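You operate a simulated robot arm through the tools that you are given. There is no shell and no other tool.

You are at the controls of a simulated robot arm. One attempt, no reset.

## Task
Fix the board on the bench: push its loose connector home.
Fine: seat it in the nest, press TEST once, and when the lamp is green put it in the green tray; lamp box off after. Set down upright: circuit board.

Only the result counts: the job must be done as asked and must still hold three seconds after the hand-in. Knocking over, shifting, dropping, spilling or breaking anything else fails it.

## Robot
A 7-joint arm with a two-finger gripper, fixed in place. Base frame: the origin is on the floor under the middle of its stand, x ahead of it, y to its left, z up; the work surface is at about z = 0.82. Units: m, rad, N and s.
With the tool pointing down near the work surface it reaches from about 0.34 to 0.72 m from the base axis. Its first joint turns from -1.152 to 1.152 rad. Payload 2.45 kg.
The TCP is the grasp point between the finger pads, 0.026 m short of the fingertips. In the tool frame z runs along the fingers and y along their closing line. The gripper opens to 0.096 m; its body begins 0.069 m behind the TCP.
Orientation is told as [roll, pitch, yaw] about the base's x, y, z axes, in that order, counted from this pose: with the fingers straight down and closing along the base's y, the tool's x points along the base's -x, its y along +y and its z along -z.

## Interface
- The arm moves only by the tool play_rows. Its argument "moves" is a list of rows, each a list of 6 numbers: the shift along the tool's x, y, z in m, then the turn, a rotation vector about the tool's x, y, z in rad. In form: [[tx, ty, tz, wx, wy, wz], ...]. A call has 1 to 20 rows; each row shifts and turns the commanded pose from where the row before left it, along the tool's axes as they then stand. "claw" is the finger opening in m, from 0 to 0.096, set as the call begins (left out, the last holds). Rows are played at 5 a second. More than 0.05 m and 0.15 rad between two rows, or a gripper value outside its range, and nothing of the call is played. Where a pose cannot be reached the arm comes as near as it can. A force on the tool above 90 N (or 10 N above the force at the start of the call, whichever is more), or a blocked arm, ends the call early, and 0.2 s more pass. The fingers move at their own pace (about 0.05 m/s each) and stop on an object; they squeeze with about 39 N. The grip force told is the motor's: it shows also when the fingers shut on nothing. Time passes only in rows, and 0.2 s behind the last, so rows that do not move let the fingers close. It gives the time, the measured TCP pose, the force on the tool (base axes), the opening and the grip force at its end, in the units of the frame above (readings bear some noise), with the torque about the TCP (base axes, N m) and any sound that the robot's microphone picked up.
- Cameras (640 x 400 px; columns grow to the right, rows downward): "scene" is fixed at [0.1576, -0.3867, 1.4253]; the picture's right is [0.85, -0.53, 0.00], its down [-0.30, -0.48, -0.83] and it looks along [0.44, 0.70, -0.56] (base axes); focal length 351 px, centre (320, 200). "wrist" rides on the gripper at [0.082, 0.003, -0.098] in the tool frame; the picture's right is [-0.04, 1.00, 0.00], its down [-0.73, -0.03, -0.68] and it looks along [-0.68, -0.03, 0.73] (tool axes); focal length 256 px, centre (320, 200).
- capture(camera): a new picture of that camera. The clock stands still meanwhile.
- point_at(camera, pixels): for up to 12 pixels [column, row] of the newest picture of that camera ("zoom" is the newest enlarged one), the place [x, y, z] in the base frame of the surface seen there, good to about 0.002 m. The clock stands still meanwhile.
- close_up(camera, box): a new picture of the part [left, top, right, bottom] of that camera's present view, enlarged. The clock stands still meanwhile.
- sign_off(): hands the job in; it is judged then, once.

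Leave the gripper open and the arm clear of the work at the hand-in unless told otherwise.

The tools are called after ">>>" as name(argument=value, ...) on one line, values as JSON. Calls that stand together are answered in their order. play_rows: Moves the arm, as the interface text tells. Its arguments: {"type":"object","properties":{"moves":{"type":"array","items":{"type":"array","items":{"type":"number"}}},"claw":{"type":"number"}},"required":["moves"]} The other tools are called the same way: capture (camera) takes a picture; point_at (camera, pixels) gives the place of the surface under pixels of a picture; close_up (camera, box) takes an enlarged picture of a part of a camera's view; sign_off () hands the job in.

At the start:

```text
time: 0.0
tcp_pos: [0.3604, 0.0102, 1.1715]
orientation: [-0.001, 0.0, 0.002]
contact_force: [-0.1, -0.5, 0.4]
wrist_torque: [0.0, -0.02, 0.01]
opening: 0.0959
finger_force: 0.0
```

scene: 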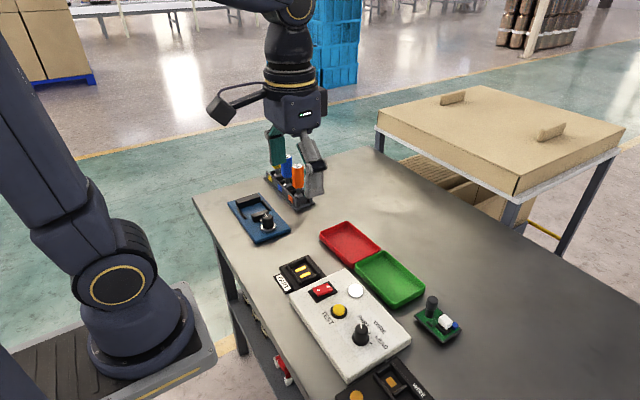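
wrist: 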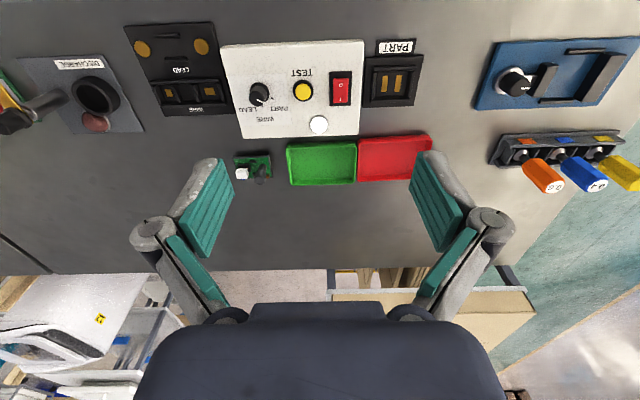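

I see a tester box (white) with TEST button, a selector knob, a red rocker switch, and nests: one marked PART, one marked LEAD. The circuit board is at about (437,320) in the scene. I'll take enlarged pictures first.

>>> close_up(camera="scene", box=[270, 240, 430, 400])

>>> close_up(camera="scene", box=[400, 280, 480, 350])

>>> close_up(camera="scene", box=[210, 150, 350, 250])

>>> close_up(camera="wrist", box=[100, 10, 440, 200])

```text
2.50 times, centred on (350, 320) of scene
```

zoom: 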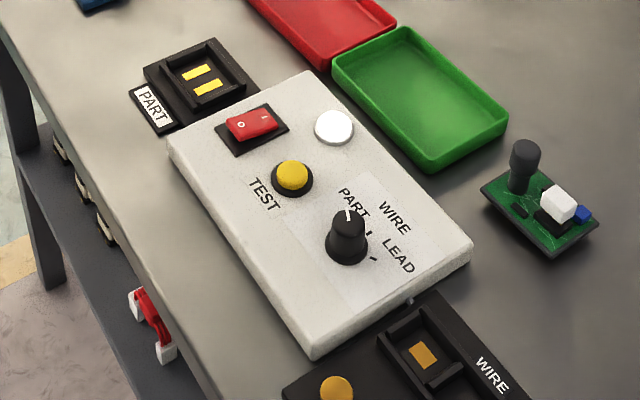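

```text
5.71 times, centred on (440, 315) of scene
```

zoom: 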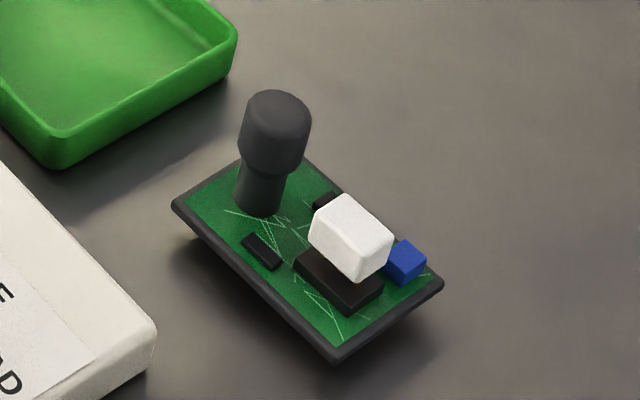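

```text
4.00 times, centred on (280, 200) of scene
```

zoom: 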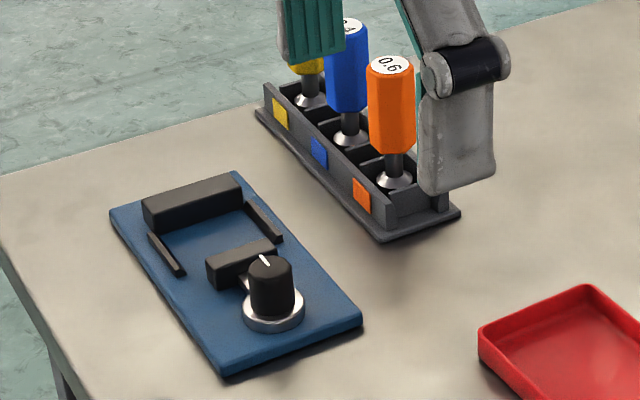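

```text
1.88 times, centred on (270, 105) of wrist
```

zoom: 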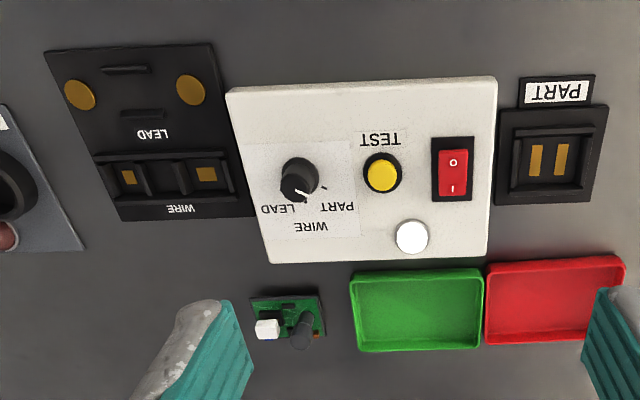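

The board at (437,320) has a dark grip post, a white connector raised on its black socket, and a blue part. I'll look more closely at the knob, the switch, and the rest of the bench on the right.

>>> close_up(camera="scene", box=[335, 295, 405, 355])

>>> close_up(camera="scene", box=[270, 250, 370, 330])

>>> close_up(camera="wrist", box=[215, 35, 375, 145])

>>> close_up(camera="wrist", box=[0, 30, 160, 150])

>>> close_up(camera="wrist", box=[220, 140, 300, 190])

```text
6.67 times, centred on (370, 325) of scene
```

zoom: 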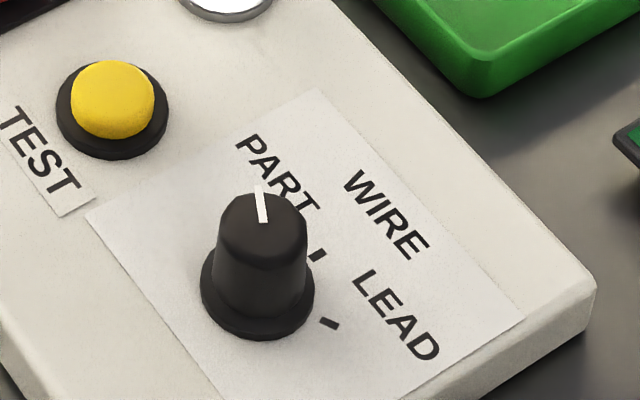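

```text
5.00 times, centred on (320, 290) of scene
```

zoom: 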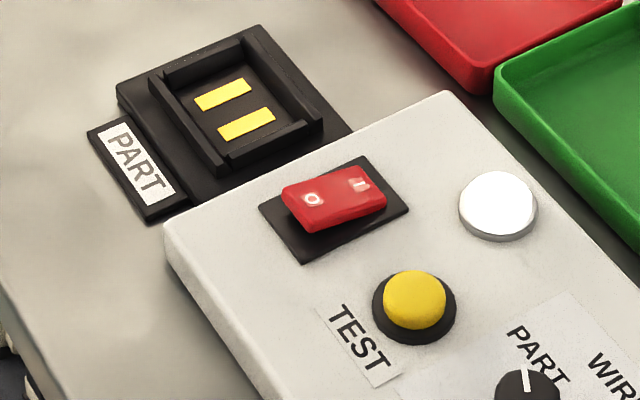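

```text
3.64 times, centred on (295, 90) of wrist
```

zoom: 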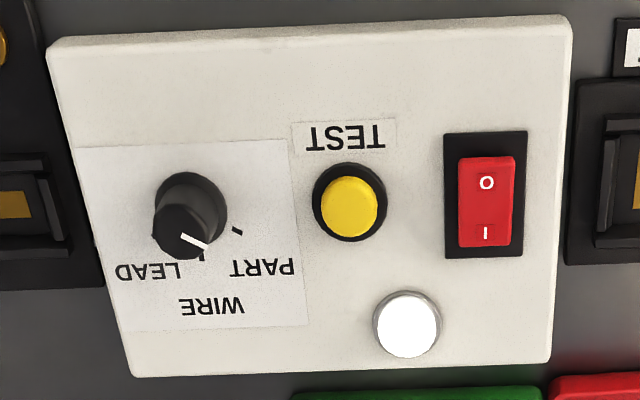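

```text
3.33 times, centred on (80, 90) of wrist
```

zoom: 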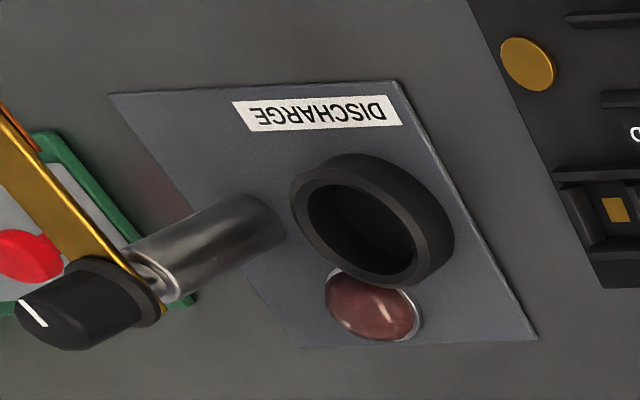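

```text
8.00 times, centred on (260, 165) of wrist
```

zoom: 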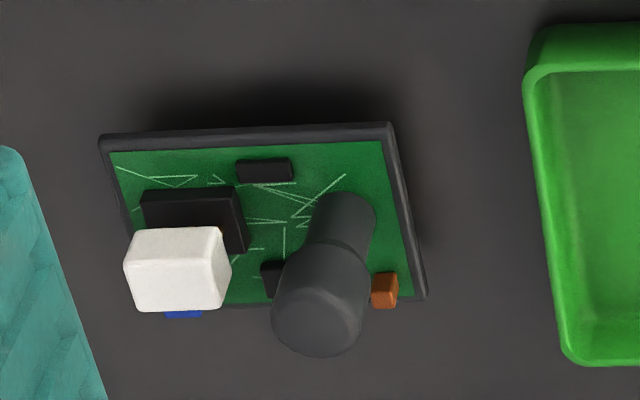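

The selector pointer lines up with the PART tick, both in the scene and in the wrist view. Next I'll work out the rocker's state (which end is down) and measure the main places.

>>> close_up(camera="scene", box=[305, 277, 341, 303])

>>> point_at(camera="scene", pixels=[[340, 310], [355, 290], [361, 329], [317, 292], [327, 288], [432, 300], [445, 321], [439, 329], [299, 266], [303, 274]])

>>> point_at(camera="wrist", pixels=[[303, 91], [341, 80], [341, 101], [319, 124], [242, 173], [261, 175], [262, 157], [388, 82], [398, 82], [320, 165], [395, 158]])

```text
15.38 times, centred on (323, 290) of scene
```

zoom: 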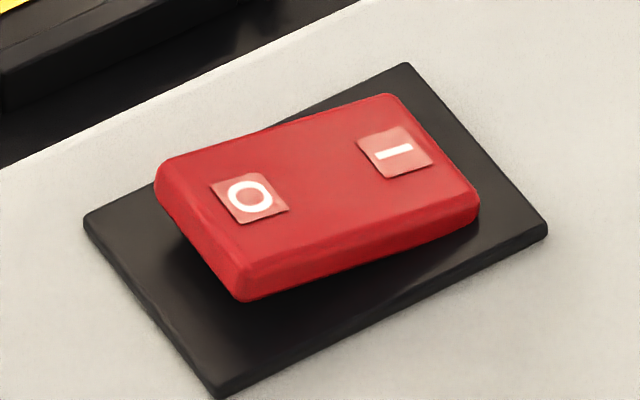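

```text
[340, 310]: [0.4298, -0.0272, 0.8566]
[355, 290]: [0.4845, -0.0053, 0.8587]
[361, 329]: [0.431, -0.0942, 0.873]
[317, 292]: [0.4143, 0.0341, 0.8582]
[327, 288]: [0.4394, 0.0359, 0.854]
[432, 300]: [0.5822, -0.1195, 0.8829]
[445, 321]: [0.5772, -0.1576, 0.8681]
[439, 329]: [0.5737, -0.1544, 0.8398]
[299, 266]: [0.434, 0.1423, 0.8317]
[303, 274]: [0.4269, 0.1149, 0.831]
```

```text
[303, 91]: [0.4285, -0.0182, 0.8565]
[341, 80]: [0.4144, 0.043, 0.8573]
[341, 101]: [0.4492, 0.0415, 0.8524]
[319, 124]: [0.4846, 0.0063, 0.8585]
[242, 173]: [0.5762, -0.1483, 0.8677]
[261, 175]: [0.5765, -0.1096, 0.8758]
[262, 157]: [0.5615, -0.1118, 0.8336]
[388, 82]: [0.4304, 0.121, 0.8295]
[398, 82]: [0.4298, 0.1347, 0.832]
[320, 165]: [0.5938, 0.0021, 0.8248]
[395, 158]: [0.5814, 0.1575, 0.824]
```

The rocker's "I" end is down (z 0.853) and the "O" end is up (0.858), so the box is already on with the lamp idle white. Now I'll enlarge the board and the nest and measure their corners.

>>> close_up(camera="scene", box=[272, 250, 332, 296])

>>> close_up(camera="wrist", box=[355, 35, 435, 115])

>>> close_up(camera="scene", box=[410, 290, 466, 345])

```text
8.70 times, centred on (302, 273) of scene
```

zoom: 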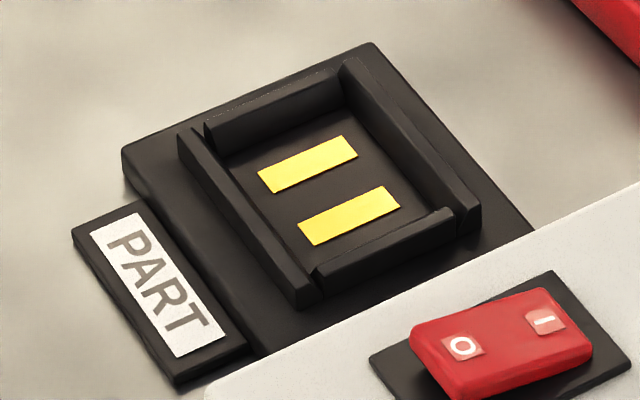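

```text
5.00 times, centred on (395, 75) of wrist
```

zoom: 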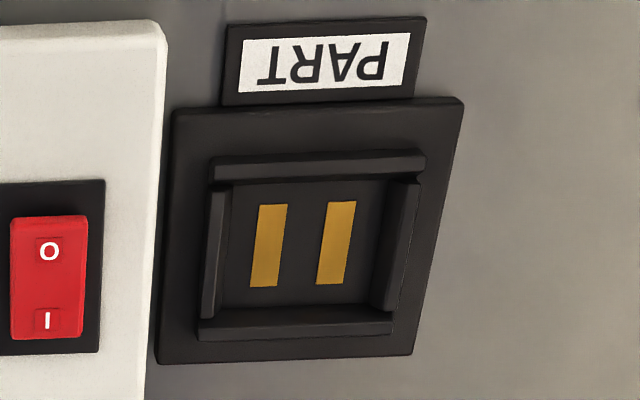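

```text
7.27 times, centred on (438, 318) of scene
```

zoom: 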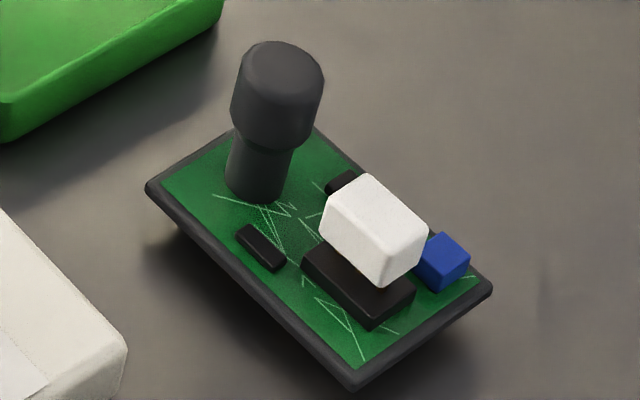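

The newest zoom shows the board: corners at about (150,188), (352,385), (489,288), (318,130), post top (283,62), connector top (372,212). I'll measure these.

>>> point_at(camera="zoom", pixels=[[151, 187], [351, 382], [487, 287], [318, 131], [283, 62], [366, 182], [328, 212], [420, 235], [380, 272], [250, 190], [450, 250], [340, 300]])

>>> close_up(camera="scene", box=[272, 250, 332, 296])

```text
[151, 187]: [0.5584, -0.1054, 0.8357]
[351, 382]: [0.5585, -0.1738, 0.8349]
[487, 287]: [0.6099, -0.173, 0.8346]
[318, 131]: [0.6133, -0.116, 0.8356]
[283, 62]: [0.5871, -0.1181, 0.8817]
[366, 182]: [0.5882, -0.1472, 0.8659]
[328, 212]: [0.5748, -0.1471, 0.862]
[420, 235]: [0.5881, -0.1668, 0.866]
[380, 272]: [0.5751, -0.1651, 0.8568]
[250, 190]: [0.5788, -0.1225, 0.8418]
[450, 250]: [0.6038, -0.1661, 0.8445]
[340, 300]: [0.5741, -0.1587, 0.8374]
```

```text
8.70 times, centred on (302, 273) of scene
```

zoom: 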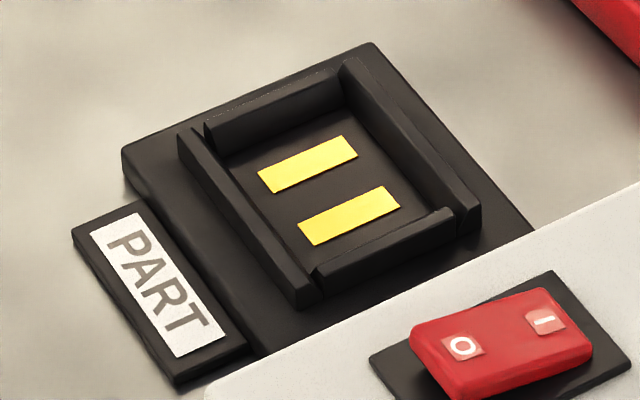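

The board measures about 0.052 (x) by 0.068 (y) and lies close to the base axes. Now I'll measure the nest's inner wall edges in the newest zoom.

>>> point_at(camera="zoom", pixels=[[185, 135], [303, 295], [350, 68], [474, 220], [210, 128], [335, 75], [320, 275], [450, 213], [260, 158], [318, 215], [128, 150], [525, 232]])

>>> point_at(camera="zoom", pixels=[[195, 133], [250, 203], [308, 288], [340, 90], [400, 160], [455, 205], [270, 120], [385, 250], [340, 190], [230, 190], [410, 155], [280, 105]])

```text
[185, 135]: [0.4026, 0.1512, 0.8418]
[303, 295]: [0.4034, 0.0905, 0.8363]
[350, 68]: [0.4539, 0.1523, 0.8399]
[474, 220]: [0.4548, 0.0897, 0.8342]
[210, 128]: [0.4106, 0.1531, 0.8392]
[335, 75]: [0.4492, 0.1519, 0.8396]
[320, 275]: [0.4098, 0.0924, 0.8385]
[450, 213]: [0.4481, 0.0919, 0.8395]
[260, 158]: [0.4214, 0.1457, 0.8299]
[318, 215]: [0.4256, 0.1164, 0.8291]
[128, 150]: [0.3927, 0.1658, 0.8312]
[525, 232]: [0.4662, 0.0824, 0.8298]
```

```text
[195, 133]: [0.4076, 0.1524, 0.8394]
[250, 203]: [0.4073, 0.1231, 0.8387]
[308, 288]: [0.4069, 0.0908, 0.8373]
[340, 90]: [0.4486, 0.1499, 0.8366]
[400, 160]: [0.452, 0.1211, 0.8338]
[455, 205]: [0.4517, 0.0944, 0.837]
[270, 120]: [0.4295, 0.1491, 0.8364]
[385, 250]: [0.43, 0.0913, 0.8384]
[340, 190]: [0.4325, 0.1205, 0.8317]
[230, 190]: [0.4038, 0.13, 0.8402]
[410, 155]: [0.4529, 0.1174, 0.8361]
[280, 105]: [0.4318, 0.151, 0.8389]
```

The nest recess is about 44 mm (x) by 54 mm (y), centred near (0.430, 0.122), with its floor at 0.830 and walls at 0.8395. The board plate is bigger than that and its top edge is at 0.835, so it probably has a smaller foot underneath. I'll check the neighbouring fixtures and the bench near the board.

>>> point_at(camera="wrist", pixels=[[95, 90], [95, 122], [45, 102], [15, 120], [600, 185], [540, 190], [500, 150], [515, 85], [252, 185], [252, 150], [190, 90], [205, 45]])

>>> point_at(camera="scene", pixels=[[298, 166], [288, 156], [265, 220], [355, 240], [390, 275], [425, 345], [460, 335], [367, 265], [425, 295], [392, 308], [359, 285]])

```text
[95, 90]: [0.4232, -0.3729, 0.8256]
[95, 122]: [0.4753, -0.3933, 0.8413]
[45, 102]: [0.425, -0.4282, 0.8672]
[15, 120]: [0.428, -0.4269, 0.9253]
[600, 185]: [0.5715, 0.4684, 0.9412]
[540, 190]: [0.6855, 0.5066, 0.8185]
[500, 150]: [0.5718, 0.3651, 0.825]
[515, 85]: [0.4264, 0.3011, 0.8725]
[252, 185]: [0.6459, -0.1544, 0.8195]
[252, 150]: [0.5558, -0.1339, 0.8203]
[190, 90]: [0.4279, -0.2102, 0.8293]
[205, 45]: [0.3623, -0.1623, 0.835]
```

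```text
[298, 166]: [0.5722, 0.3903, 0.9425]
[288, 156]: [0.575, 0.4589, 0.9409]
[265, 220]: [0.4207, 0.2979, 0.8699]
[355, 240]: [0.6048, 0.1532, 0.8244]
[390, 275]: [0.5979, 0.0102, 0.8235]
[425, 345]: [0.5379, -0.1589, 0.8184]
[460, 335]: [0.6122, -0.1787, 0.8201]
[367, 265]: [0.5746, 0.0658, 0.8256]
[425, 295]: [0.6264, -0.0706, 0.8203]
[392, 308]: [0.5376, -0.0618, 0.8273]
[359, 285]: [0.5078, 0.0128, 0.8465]
```

The bench is at 0.820, and the discharge station and drivers are well away from the path. I'll turn the tool +90° in yaw, so the fingers close along x and stay clear of the connector. Then I'll go to a viewing spot at about (0.585, -0.20, 0.96).

>>> play_rows(moves=[[0, 0, 0, 0, 0, -0.1428], [0, 0, 0, 0, 0, -0.1428], [0, 0, 0, 0, 0, -0.1428], [0, 0, 0, 0, 0, -0.1428], [0, 0, 0, 0, 0, -0.1428], [0, 0, 0, 0, 0, -0.1428], [0, 0, 0, 0, 0, -0.1428], [0, 0, 0, 0, 0, -0.1428], [0, 0, 0, 0, 0, -0.1428], [0, 0, 0, 0, 0, -0.1428], [0, 0, 0, 0, 0, -0.1428], [0.02625, -0.0281, 0.02625, 0, 0, 0], [0.02625, -0.0281, 0.02625, 0, 0, 0], [0.02625, -0.0281, 0.02625, 0, 0, 0], [0.02625, -0.0281, 0.02625, 0, 0, 0], [0.02625, -0.0281, 0.02625, 0, 0, 0], [0.02625, -0.0281, 0.02625, 0, 0, 0], [0.02625, -0.0281, 0.02625, 0, 0, 0], [0.02625, -0.0281, 0.02625, 0, 0, 0]], claw=0.096)

>>> capture(camera="wrist")

>>> capture(camera="scene")

```text
time: 4.0
tcp_pos: [0.586, -0.1988, 0.961]
orientation: [-0.002, 0.0, 1.57]
contact_force: [0.2, -0.3, 0.2]
wrist_torque: [0.0, -0.02, -0.01]
opening: 0.0959
finger_force: 0.0
```

```text
taken
```

wrist: 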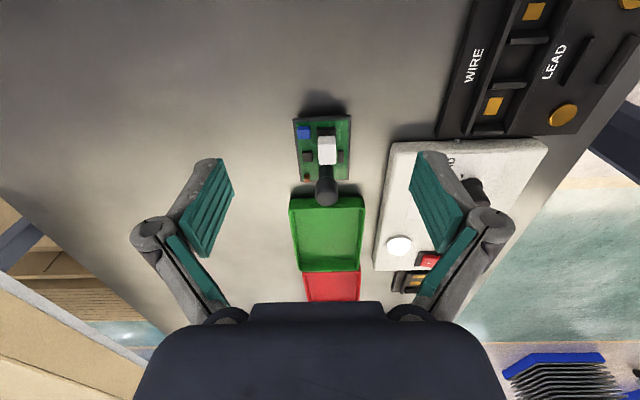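

```text
taken
```

scene: 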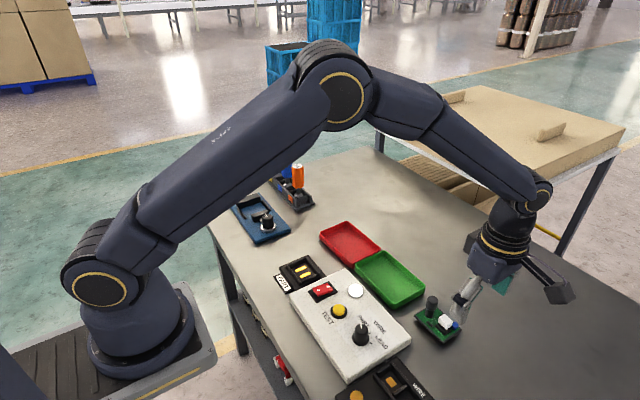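

The view is good; the board shows around (322,150) in the wrist picture. I'll enlarge it.

>>> close_up(camera="wrist", box=[270, 95, 374, 215])

```text
3.33 times, centred on (322, 155) of wrist
```

zoom: 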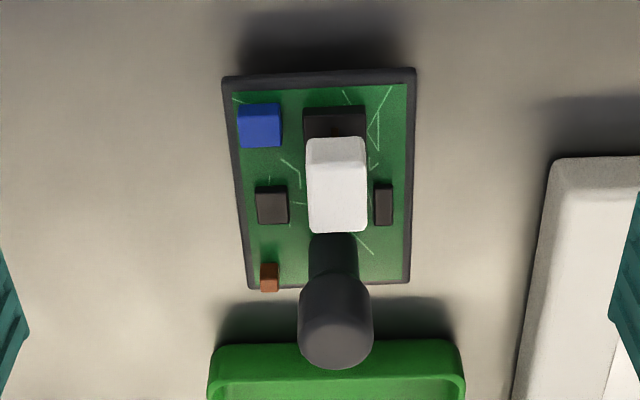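

The zoom shows the connector top around (337,185), the socket at (335,118) behind it, and the post cap at (335,320). I'll measure the edges.

>>> point_at(camera="zoom", pixels=[[225, 78], [412, 73], [252, 286], [407, 280], [312, 145], [362, 145], [313, 228], [361, 228], [308, 112], [362, 112], [335, 318], [335, 350]])

>>> point_at(camera="zoom", pixels=[[302, 318], [369, 318], [335, 290], [335, 365], [312, 255], [355, 255], [337, 185], [320, 185], [355, 185], [260, 110], [272, 195], [383, 195]])

```text
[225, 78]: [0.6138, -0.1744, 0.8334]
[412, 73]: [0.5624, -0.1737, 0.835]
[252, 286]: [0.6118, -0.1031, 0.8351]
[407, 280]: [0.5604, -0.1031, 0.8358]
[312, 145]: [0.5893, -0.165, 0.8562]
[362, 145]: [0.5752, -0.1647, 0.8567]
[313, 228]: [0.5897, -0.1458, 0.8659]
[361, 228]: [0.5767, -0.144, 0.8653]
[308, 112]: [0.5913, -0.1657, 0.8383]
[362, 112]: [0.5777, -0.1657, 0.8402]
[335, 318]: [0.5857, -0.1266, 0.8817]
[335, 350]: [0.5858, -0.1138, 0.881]
```

```text
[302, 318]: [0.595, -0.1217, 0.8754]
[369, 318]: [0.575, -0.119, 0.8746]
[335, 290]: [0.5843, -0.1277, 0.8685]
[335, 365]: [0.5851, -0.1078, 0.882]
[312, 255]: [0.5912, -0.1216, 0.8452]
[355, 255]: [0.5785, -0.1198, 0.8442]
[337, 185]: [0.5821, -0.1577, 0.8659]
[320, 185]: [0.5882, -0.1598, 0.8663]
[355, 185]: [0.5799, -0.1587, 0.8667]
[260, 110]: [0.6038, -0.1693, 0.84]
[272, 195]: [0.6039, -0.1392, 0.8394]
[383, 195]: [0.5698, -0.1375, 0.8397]
```

The board centre is about (0.587, -0.1385). The connector centre is about (0.583, -0.155) with its top at 0.866, and the post is centred at about (0.585, -0.117) with its cap top at 0.882. I'll close the fingers here to see the tip shape before pressing.

>>> play_rows(moves=[[0, 0, 0, 0, 0, 0], [0, 0, 0, 0, 0, 0], [0, 0, 0, 0, 0, 0], [0, 0, 0, 0, 0, 0], [0, 0, 0, 0, 0, 0], [0, 0, 0, 0, 0, 0]], claw=0.0)

>>> capture(camera="wrist")

>>> close_up(camera="scene", box=[400, 220, 580, 350])

```text
time: 5.4
tcp_pos: [0.5859, -0.1976, 0.9621]
orientation: [0.0, -0.001, 1.571]
contact_force: [0.3, -0.4, -0.8]
wrist_torque: [0.0, -0.01, -0.01]
opening: 0.0
finger_force: 28.1
```

```text
taken
```

wrist: 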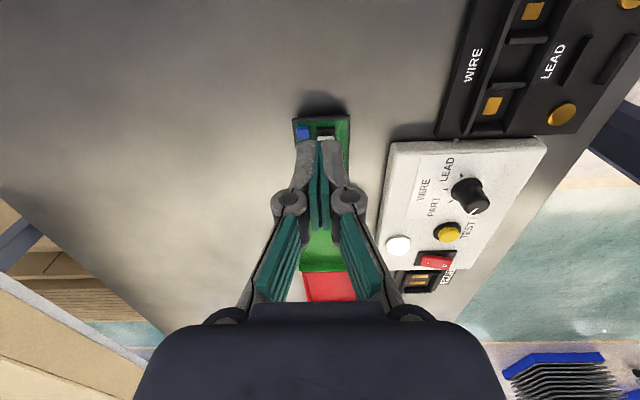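

```text
3.08 times, centred on (490, 285) of scene
```

zoom: 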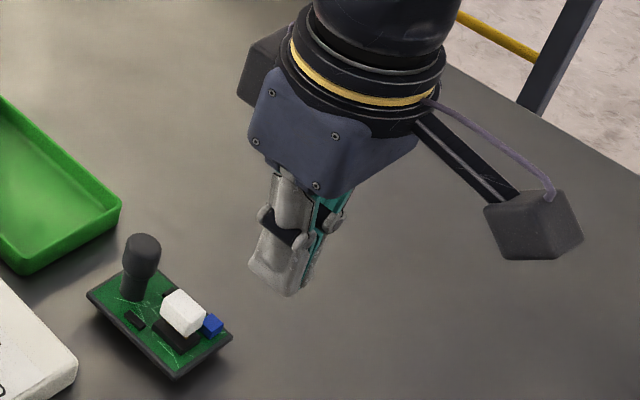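

The closed fingers form a narrow block. I'll measure the tip's extents from this zoom.

>>> point_at(camera="zoom", pixels=[[252, 266], [286, 292], [265, 240], [292, 250], [268, 210], [296, 215], [308, 280], [250, 255], [290, 265]])

>>> point_at(camera="wrist", pixels=[[303, 145], [340, 145], [322, 145], [298, 160], [344, 160], [290, 195], [350, 195], [320, 200]])

```text
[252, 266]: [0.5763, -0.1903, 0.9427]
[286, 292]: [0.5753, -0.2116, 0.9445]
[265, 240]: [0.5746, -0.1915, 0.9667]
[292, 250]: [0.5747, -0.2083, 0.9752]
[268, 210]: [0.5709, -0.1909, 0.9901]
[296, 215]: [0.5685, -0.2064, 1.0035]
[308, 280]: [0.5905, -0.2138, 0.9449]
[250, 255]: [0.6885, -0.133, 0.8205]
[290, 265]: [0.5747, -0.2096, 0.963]
```

```text
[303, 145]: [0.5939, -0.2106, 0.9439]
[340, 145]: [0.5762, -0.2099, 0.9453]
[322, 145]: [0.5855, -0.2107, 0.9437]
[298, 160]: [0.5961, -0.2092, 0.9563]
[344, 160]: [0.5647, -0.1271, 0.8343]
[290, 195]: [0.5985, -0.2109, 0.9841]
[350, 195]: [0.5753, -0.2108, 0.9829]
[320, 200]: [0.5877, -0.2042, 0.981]
```

The closed tip is about 22 × 22 mm. I'll move it over the connector at (0.583, -0.1555) and come down to just above its top, TCP z ≈ 0.900.

>>> play_rows(moves=[[-0.021, 0.0015, 0, 0, 0, 0], [-0.021, 0.0015, 0, 0, 0, 0], [0, 0, 0.02, 0, 0, 0], [0, 0, 0.02, 0, 0, 0], [0, 0, 0.02, 0, 0, 0], [0, 0, 0.002, 0, 0, 0]])

>>> capture(camera="wrist")

>>> close_up(camera="scene", box=[400, 260, 480, 350])

```text
time: 6.8
tcp_pos: [0.5832, -0.1563, 0.8998]
orientation: [-0.001, 0.001, 1.572]
contact_force: [0.0, -0.1, 0.1]
wrist_torque: [-0.02, 0.01, -0.04]
opening: 0.0001
finger_force: 28.5
```

```text
taken
```

wrist: 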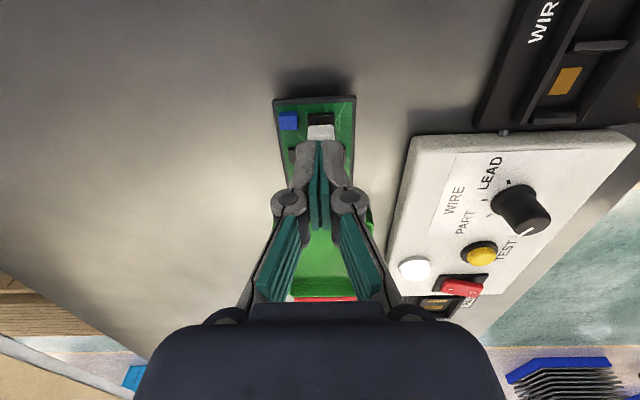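

```text
4.44 times, centred on (440, 305) of scene
```

zoom: 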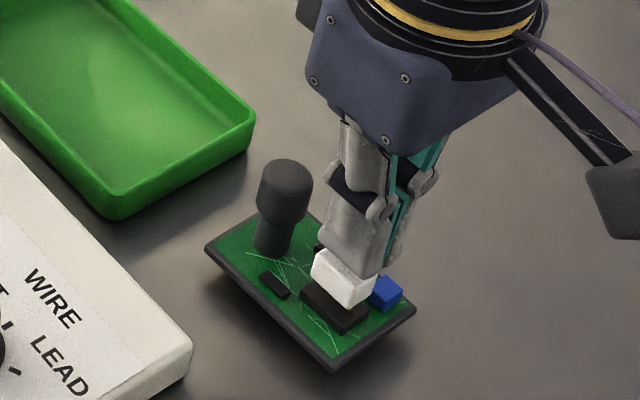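

The fingertips are just above the white connector and clear of the post. I'll press down in small steps and watch the force and the sound.

>>> play_rows(moves=[[0, 0, 0.003, 0, 0, 0], [0, 0, 0.003, 0, 0, 0], [0, 0, 0.002, 0, 0, 0], [0, 0, 0.001, 0, 0, 0], [0, 0, 0.001, 0, 0, 0]])

>>> close_up(camera="scene", box=[400, 260, 480, 350])

```text
time: 8.0
tcp_pos: [0.5823, -0.1581, 0.8895]
orientation: [0.001, 0.0, 1.572]
contact_force: [-0.1, -0.1, 0.4]
wrist_torque: [0.04, -0.04, -0.03]
opening: 0.0063
finger_force: 28.9
```

```text
4.44 times, centred on (440, 305) of scene
```

zoom: 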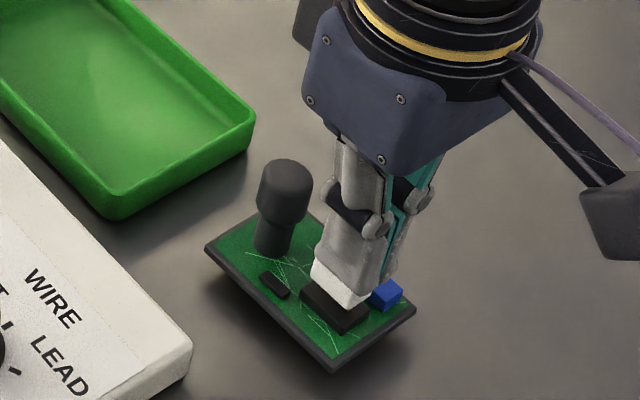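

The opening reads 6.3 mm with almost no force, so something may be wedging between the tips. I'll look before pressing further.

>>> close_up(camera="wrist", box=[260, 80, 380, 230])

>>> close_up(camera="scene", box=[420, 285, 465, 340])

```text
2.67 times, centred on (320, 155) of wrist
```

zoom: 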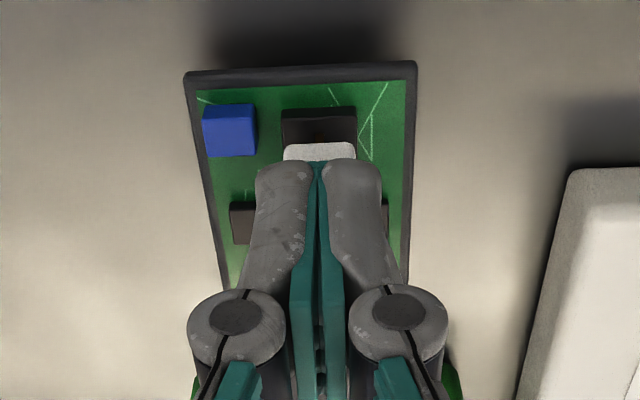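

```text
7.27 times, centred on (442, 312) of scene
```

zoom: 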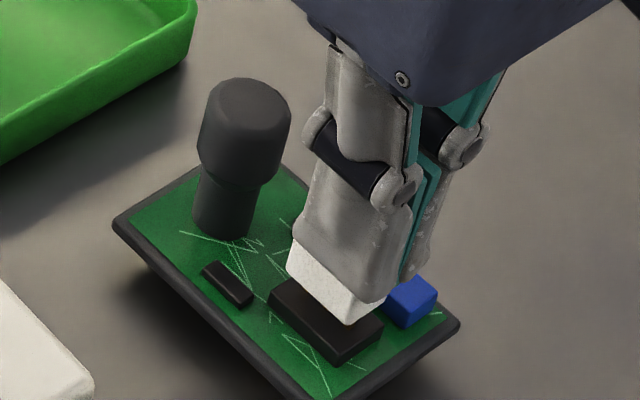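

>>> point_at(camera="zoom", pixels=[[292, 262], [345, 318], [320, 285], [360, 305], [300, 298], [340, 345], [330, 250], [360, 270], [295, 245], [375, 290]])

```text
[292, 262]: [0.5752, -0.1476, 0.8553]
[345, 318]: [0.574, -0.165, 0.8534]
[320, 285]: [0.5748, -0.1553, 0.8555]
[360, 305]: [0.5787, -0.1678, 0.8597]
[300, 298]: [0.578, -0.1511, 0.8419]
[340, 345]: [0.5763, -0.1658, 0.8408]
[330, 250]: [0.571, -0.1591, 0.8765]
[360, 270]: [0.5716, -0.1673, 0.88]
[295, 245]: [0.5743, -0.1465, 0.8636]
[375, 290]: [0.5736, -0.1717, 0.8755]
```

The fingertips are just touching (connector top ≈ 0.864, bottom ≈ 0.854). I'll press on in 1 mm steps.

>>> play_rows(moves=[[0, 0, 0.001, 0, 0, 0], [0, 0, 0.001, 0, 0, 0], [0, 0, 0.001, 0, 0, 0]])

>>> close_up(camera="scene", box=[420, 285, 465, 340])

```text
time: 8.8
tcp_pos: [0.5828, -0.1568, 0.8869]
orientation: [0.001, 0.001, 1.57]
contact_force: [0.1, -0.3, 1.1]
wrist_torque: [0.0, -0.03, 0.0]
opening: 0.006
finger_force: 28.5
```

```text
7.27 times, centred on (442, 312) of scene
```

zoom: 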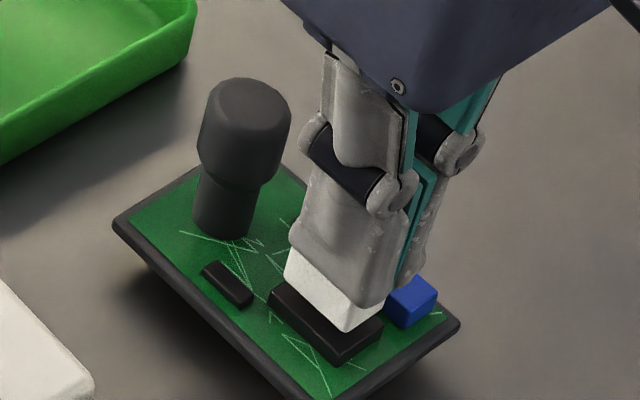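

It is sliding down with little force (1 N). I'll continue.

>>> play_rows(moves=[[0, 0, 0.001, 0, 0, 0], [0, 0, 0.001, 0, 0, 0], [0, 0, 0.001, 0, 0, 0]])

>>> close_up(camera="scene", box=[420, 285, 465, 340])

```text
time: 9.6
tcp_pos: [0.5826, -0.1568, 0.8834]
orientation: [0.0, 0.0, 1.571]
contact_force: [0.0, 0.0, 1.2]
wrist_torque: [0.0, 0.01, 0.0]
opening: 0.0062
finger_force: 28.3
```

```text
7.27 times, centred on (442, 312) of scene
```

zoom: 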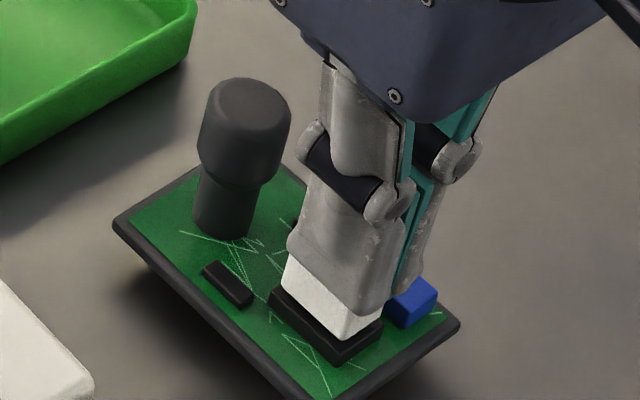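

The connector is nearing its socket. I'll keep pressing in small steps and listen for a click.

>>> play_rows(moves=[[0, 0, 0.001, 0, 0, 0], [0, 0, 0.001, 0, 0, 0], [0, 0, 0.001, 0, 0, 0]])

>>> close_up(camera="scene", box=[420, 285, 465, 340])

```text
time: 10.4
tcp_pos: [0.5822, -0.1574, 0.882]
orientation: [0.001, 0.0, 1.572]
contact_force: [0.7, 0.6, 1.1]
wrist_torque: [-0.01, -0.03, 0.0]
opening: 0.0059
finger_force: 28.2
```

```text
7.27 times, centred on (442, 312) of scene
```

zoom: 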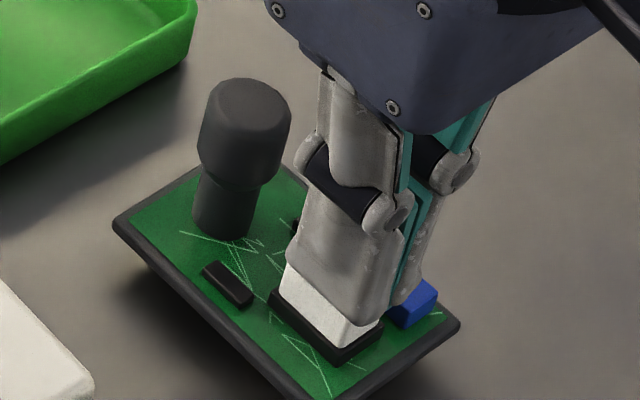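

Still entering the socket with about 1 N. I'll continue.

>>> play_rows(moves=[[0, 0, 0.001, 0, 0, 0], [0, 0, 0.001, 0, 0, 0]])

>>> close_up(camera="scene", box=[420, 285, 465, 340])

```text
time: 11.0
tcp_pos: [0.5824, -0.1579, 0.878]
orientation: [-0.001, -0.001, 1.571]
contact_force: [0.1, -0.3, 0.1]
wrist_torque: [-0.01, 0.01, -0.01]
opening: 0.0061
finger_force: 28.2
```

```text
7.27 times, centred on (442, 312) of scene
```

zoom: 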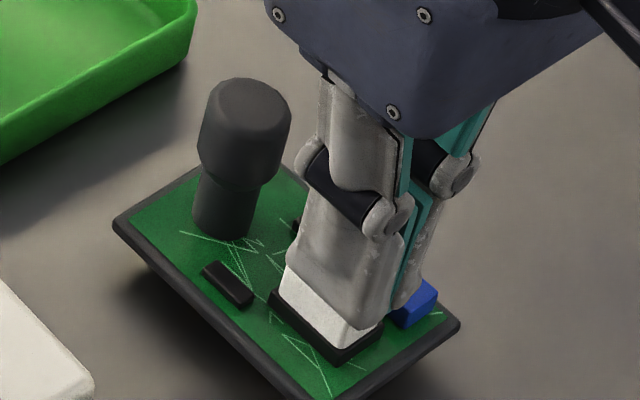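

>>> play_rows(moves=[[0, 0, 0.001, 0, 0, 0], [0, 0, 0.001, 0, 0, 0]])

>>> close_up(camera="scene", box=[420, 285, 465, 340])

>>> close_up(camera="wrist", box=[260, 60, 380, 210])

```text
time: 11.6
tcp_pos: [0.5843, -0.1565, 0.8782]
orientation: [-0.002, 0.001, 1.572]
contact_force: [-3.7, 1.9, 13.8]
wrist_torque: [0.09, 0.1, 0.04]
opening: 0.0059
finger_force: 28.4
```

```text
7.27 times, centred on (442, 312) of scene
```

zoom: 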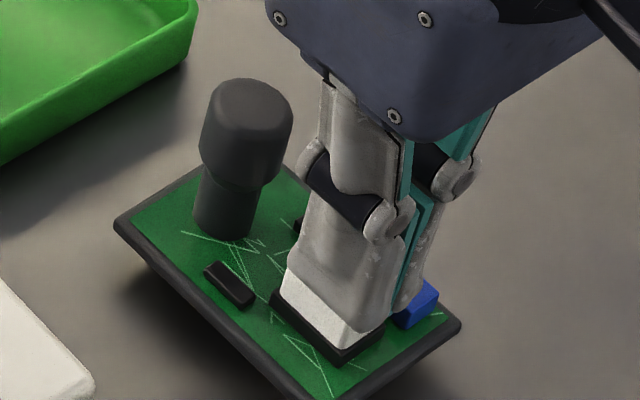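

```text
2.67 times, centred on (320, 135) of wrist
```

zoom: 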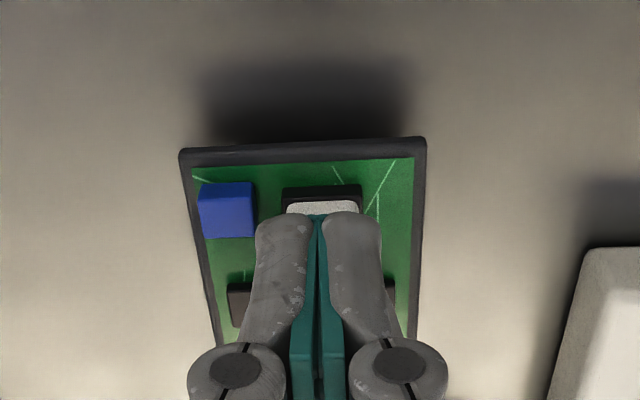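

The force has risen to 14 N, so the connector is meeting its latch. I'll push further in 1 mm steps.

>>> play_rows(moves=[[0, 0, 0.001, 0, 0, 0], [0, 0, 0.001, 0, 0, 0]])

>>> close_up(camera="scene", box=[420, 285, 465, 340])

```text
time: 12.2
tcp_pos: [0.5842, -0.1585, 0.8767]
orientation: [-0.006, 0.002, 1.574]
contact_force: [-3.5, 1.0, 29.2]
wrist_torque: [0.15, 0.12, 0.09]
opening: 0.0062
finger_force: 28.8
```

```text
7.27 times, centred on (442, 312) of scene
```

zoom: 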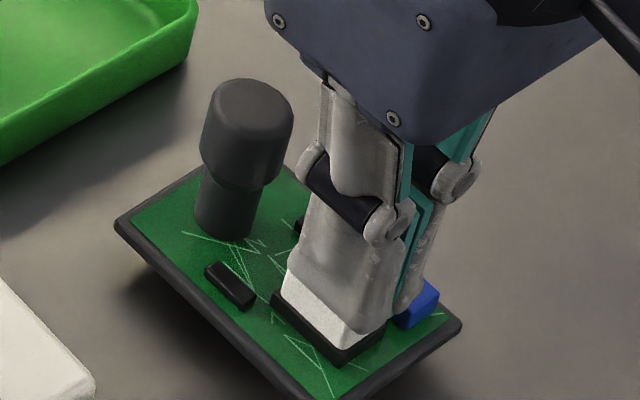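

29 N and no click yet. I'll go on carefully.

>>> play_rows(moves=[[0, 0, 0.001, 0, 0, 0], [0, 0, 0.001, 0, 0, 0]])

>>> close_up(camera="scene", box=[420, 285, 465, 340])

```text
time: 12.8
tcp_pos: [0.584, -0.1581, 0.8758]
orientation: [-0.005, 0.002, 1.568]
contact_force: [-10.1, 0.6, 47.7]
wrist_torque: [0.26, 0.24, 0.13]
opening: 0.0057
finger_force: 28.6
```

```text
7.27 times, centred on (442, 312) of scene
```

zoom: 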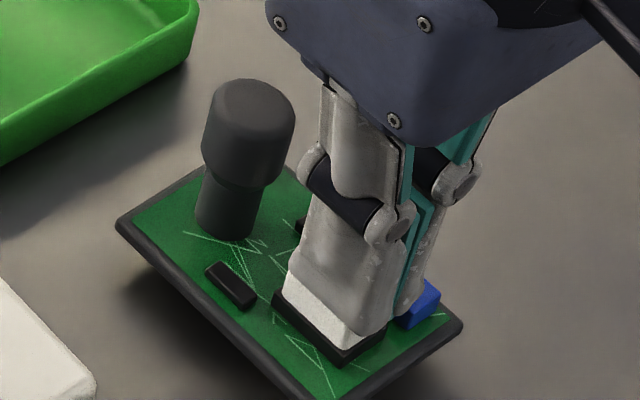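

The force is 48 N and motion has nearly stopped. The connector has travelled about 16 mm, so it may be bottomed. I'll back off a few mm to unload, checking that the connector isn't caught between the tips.

>>> play_rows(moves=[[0, 0, -0.001, 0, 0, 0], [0, 0, -0.001, 0, 0, 0], [0, 0, -0.001, 0, 0, 0], [0, 0, -0.001, 0, 0, 0]])

>>> close_up(camera="scene", box=[420, 285, 465, 340])

```text
time: 13.8
tcp_pos: [0.5841, -0.1565, 0.8776]
orientation: [-0.003, 0.001, 1.571]
contact_force: [8.3, -1.7, 20.1]
wrist_torque: [0.03, -0.19, -0.07]
opening: 0.0059
finger_force: 29.0
```

```text
7.27 times, centred on (442, 312) of scene
```

zoom: 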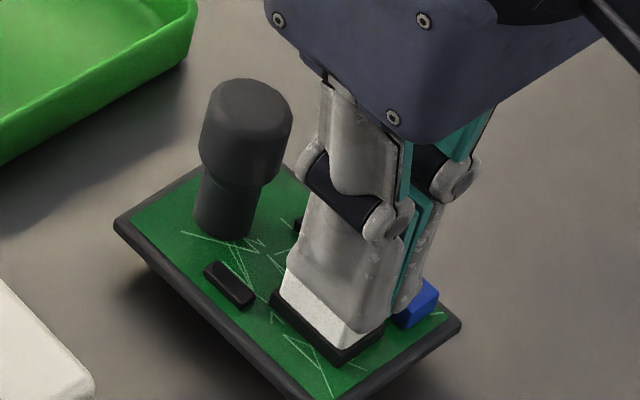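

Still 20 N. I'll lift a few more millimetres and look.

>>> play_rows(moves=[[0, 0, -0.001, 0, 0, 0], [0, 0, -0.001, 0, 0, 0], [0, 0, -0.001, 0, 0, 0]])

>>> close_up(camera="scene", box=[420, 285, 465, 340])

```text
time: 14.6
tcp_pos: [0.5814, -0.1566, 0.8775]
orientation: [0.005, -0.001, 1.571]
contact_force: [1.0, 0.1, 3.6]
wrist_torque: [-0.01, -0.03, -0.02]
opening: 0.0061
finger_force: 28.4
```

```text
7.27 times, centred on (442, 312) of scene
```

zoom: 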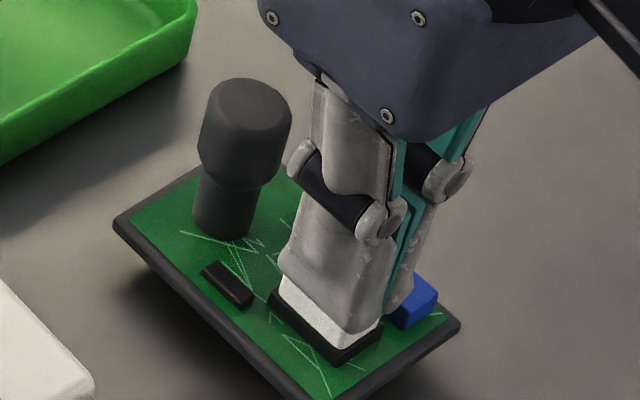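

The tool is nearly unloaded (3.6 N) and the connector hasn't followed. I'll lift 12 mm and look at it.

>>> play_rows(moves=[[0, 0, -0.003, 0, 0, 0], [0, 0, -0.003, 0, 0, 0]])

>>> close_up(camera="scene", box=[420, 285, 465, 340])

```text
time: 15.2
tcp_pos: [0.5831, -0.1565, 0.8867]
orientation: [0.0, -0.001, 1.571]
contact_force: [-0.2, -0.1, -0.3]
wrist_torque: [0.01, 0.0, -0.01]
opening: 0.0
finger_force: 28.6
```

```text
7.27 times, centred on (442, 312) of scene
```

zoom: 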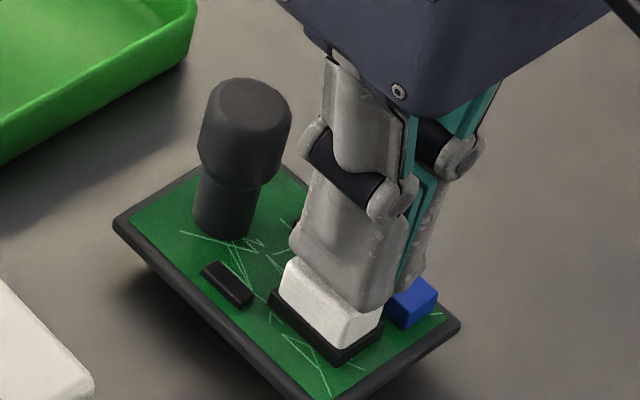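

The connector stayed down. I'll raise the tool more and move it back to inspect the connector.

>>> play_rows(moves=[[0, 0, -0.03, 0, 0, 0], [0, 0, -0.04, 0, 0, 0], [0.03, 0, 0, 0, 0, 0], [0.03, 0, 0, 0, 0, 0]])

>>> close_up(camera="scene", box=[420, 285, 465, 340])

>>> point_at(camera="zoom", pixels=[[330, 270], [345, 330], [290, 290], [300, 312], [340, 352], [375, 340], [302, 262], [375, 295], [335, 310], [420, 290], [115, 222], [245, 95]])

>>> close_up(camera="wrist", box=[260, 70, 380, 170])

```text
time: 16.2
tcp_pos: [0.5839, -0.2176, 0.9563]
orientation: [0.0, -0.002, 1.572]
contact_force: [0.1, 0.2, 0.1]
wrist_torque: [0.0, -0.01, -0.01]
opening: 0.0
finger_force: 29.2
```

```text
7.27 times, centred on (442, 312) of scene
```

zoom: 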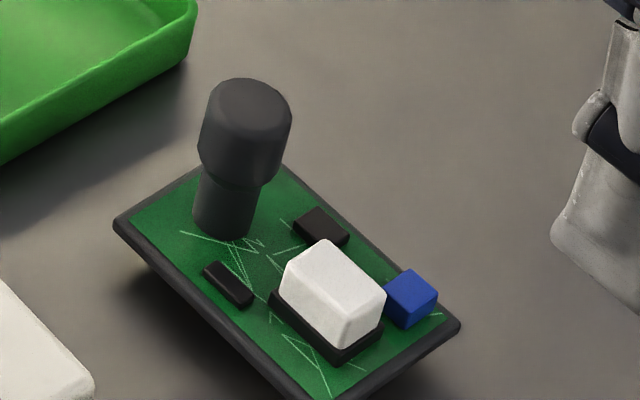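

```text
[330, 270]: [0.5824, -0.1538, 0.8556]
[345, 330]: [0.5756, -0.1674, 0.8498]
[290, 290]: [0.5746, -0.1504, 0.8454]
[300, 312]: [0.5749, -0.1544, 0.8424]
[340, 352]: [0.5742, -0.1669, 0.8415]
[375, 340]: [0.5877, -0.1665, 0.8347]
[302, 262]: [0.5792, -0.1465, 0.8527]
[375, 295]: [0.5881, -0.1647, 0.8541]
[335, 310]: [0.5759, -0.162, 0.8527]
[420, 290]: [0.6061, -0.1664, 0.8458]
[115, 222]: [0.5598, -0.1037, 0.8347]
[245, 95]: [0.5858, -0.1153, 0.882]
```

```text
4.00 times, centred on (320, 120) of wrist
```

zoom: 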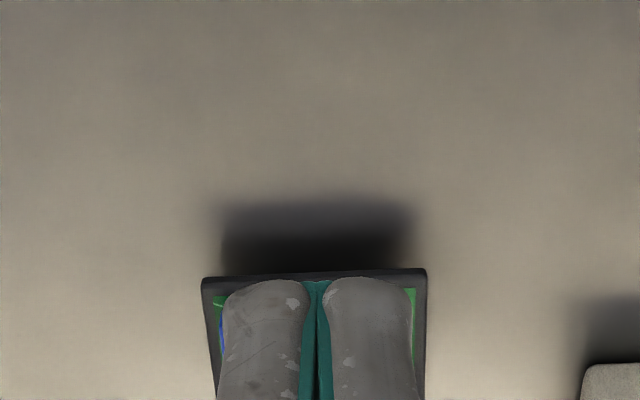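

The connector top is now at about 0.855 (it was 0.866). I need a finer look at how deep it sits in the socket.

>>> close_up(camera="scene", box=[434, 310, 456, 338])

>>> point_at(camera="zoom", pixels=[[250, 110], [200, 190], [260, 230], [300, 290], [180, 215], [230, 270], [290, 320], [330, 340], [370, 250], [350, 200], [200, 240], [400, 200]])

```text
14.29 times, centred on (445, 324) of scene
```

zoom: 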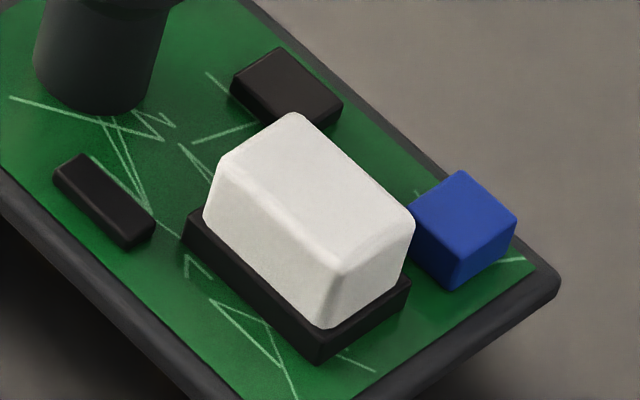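

```text
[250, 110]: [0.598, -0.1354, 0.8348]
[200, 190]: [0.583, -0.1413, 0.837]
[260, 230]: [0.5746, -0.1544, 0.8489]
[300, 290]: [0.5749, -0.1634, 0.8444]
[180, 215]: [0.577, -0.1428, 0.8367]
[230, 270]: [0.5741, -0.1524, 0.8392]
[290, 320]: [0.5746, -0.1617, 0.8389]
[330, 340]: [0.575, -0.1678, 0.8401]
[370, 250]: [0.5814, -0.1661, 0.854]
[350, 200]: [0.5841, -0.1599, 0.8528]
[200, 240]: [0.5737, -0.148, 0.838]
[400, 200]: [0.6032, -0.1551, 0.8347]
```

The connector sits just inside the socket rim and may need more force to latch. On the first push the tips spread by 6 mm with a sideways load. This time I'll offset the tool to x ≈ 0.577, so one fingertip lies flat over the connector (centre 0.582, -0.156).

>>> play_rows(moves=[[-0.0308, 0.00345, 0, 0, 0, 0], [-0.0308, 0.00345, 0, 0, 0, 0], [0, 0, 0.028, 0, 0, 0], [0, 0, 0.028, 0, 0, 0], [0, 0, 0.007, 0, 0, 0], [0, 0, 0.005, 0, 0, 0]], claw=0.0)

>>> close_up(camera="scene", box=[420, 285, 465, 340])

>>> close_up(camera="wrist", box=[260, 60, 380, 210])

```text
time: 17.6
tcp_pos: [0.5768, -0.155, 0.8878]
orientation: [0.001, 0.0, 1.571]
contact_force: [0.4, -0.3, 0.0]
wrist_torque: [0.0, -0.04, 0.01]
opening: 0.0
finger_force: 28.8
```

```text
7.27 times, centred on (442, 312) of scene
```

zoom: 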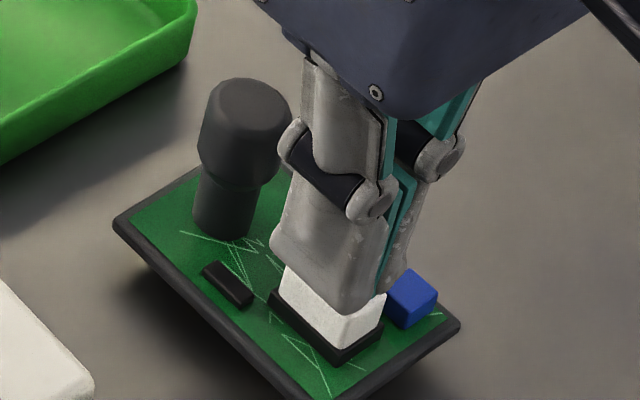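

```text
2.67 times, centred on (320, 135) of wrist
```

zoom: 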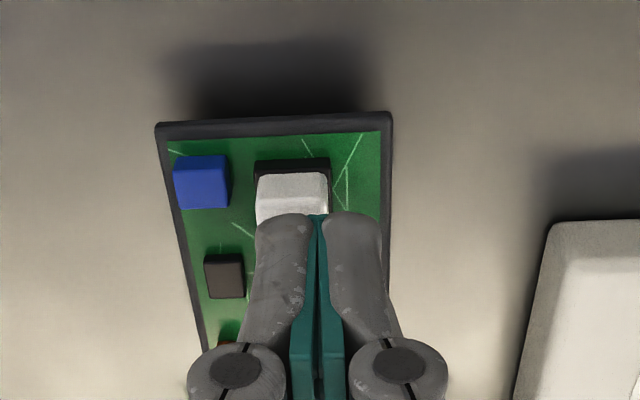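

The +x fingertip is over the connector (wrist zoom (290,220)). I'll press down in small steps.

>>> play_rows(moves=[[0, 0, 0.002, 0, 0, 0], [0, 0, 0.002, 0, 0, 0], [0, 0, 0.002, 0, 0, 0], [0, 0, 0.001, 0, 0, 0]])

>>> close_up(camera="scene", box=[420, 285, 465, 340])

```text
time: 18.6
tcp_pos: [0.5755, -0.156, 0.8815]
orientation: [-0.001, 0.0, 1.569]
contact_force: [0.5, -0.2, 0.6]
wrist_torque: [0.01, -0.01, 0.01]
opening: 0.0001
finger_force: 28.2
```

```text
7.27 times, centred on (442, 312) of scene
```

zoom: 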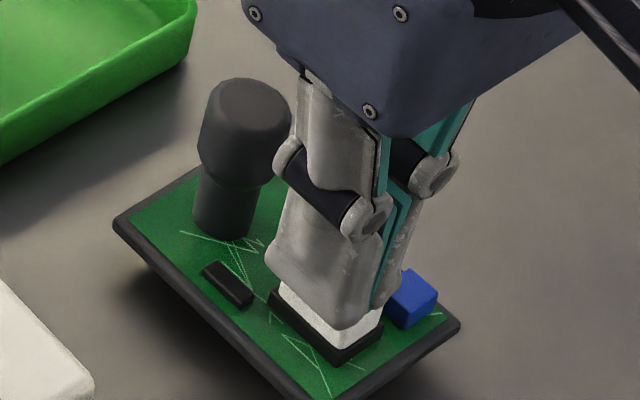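

Just at contact and the opening is still 0. I'll continue in 1 mm steps.

>>> play_rows(moves=[[0, 0, 0.001, 0, 0, 0], [0, 0, 0.001, 0, 0, 0]])

```text
time: 19.2
tcp_pos: [0.5774, -0.1559, 0.8792]
orientation: [0.001, -0.001, 1.572]
contact_force: [-0.5, -0.1, 0.2]
wrist_torque: [0.02, 0.0, 0.01]
opening: 0.0
finger_force: 28.7
```

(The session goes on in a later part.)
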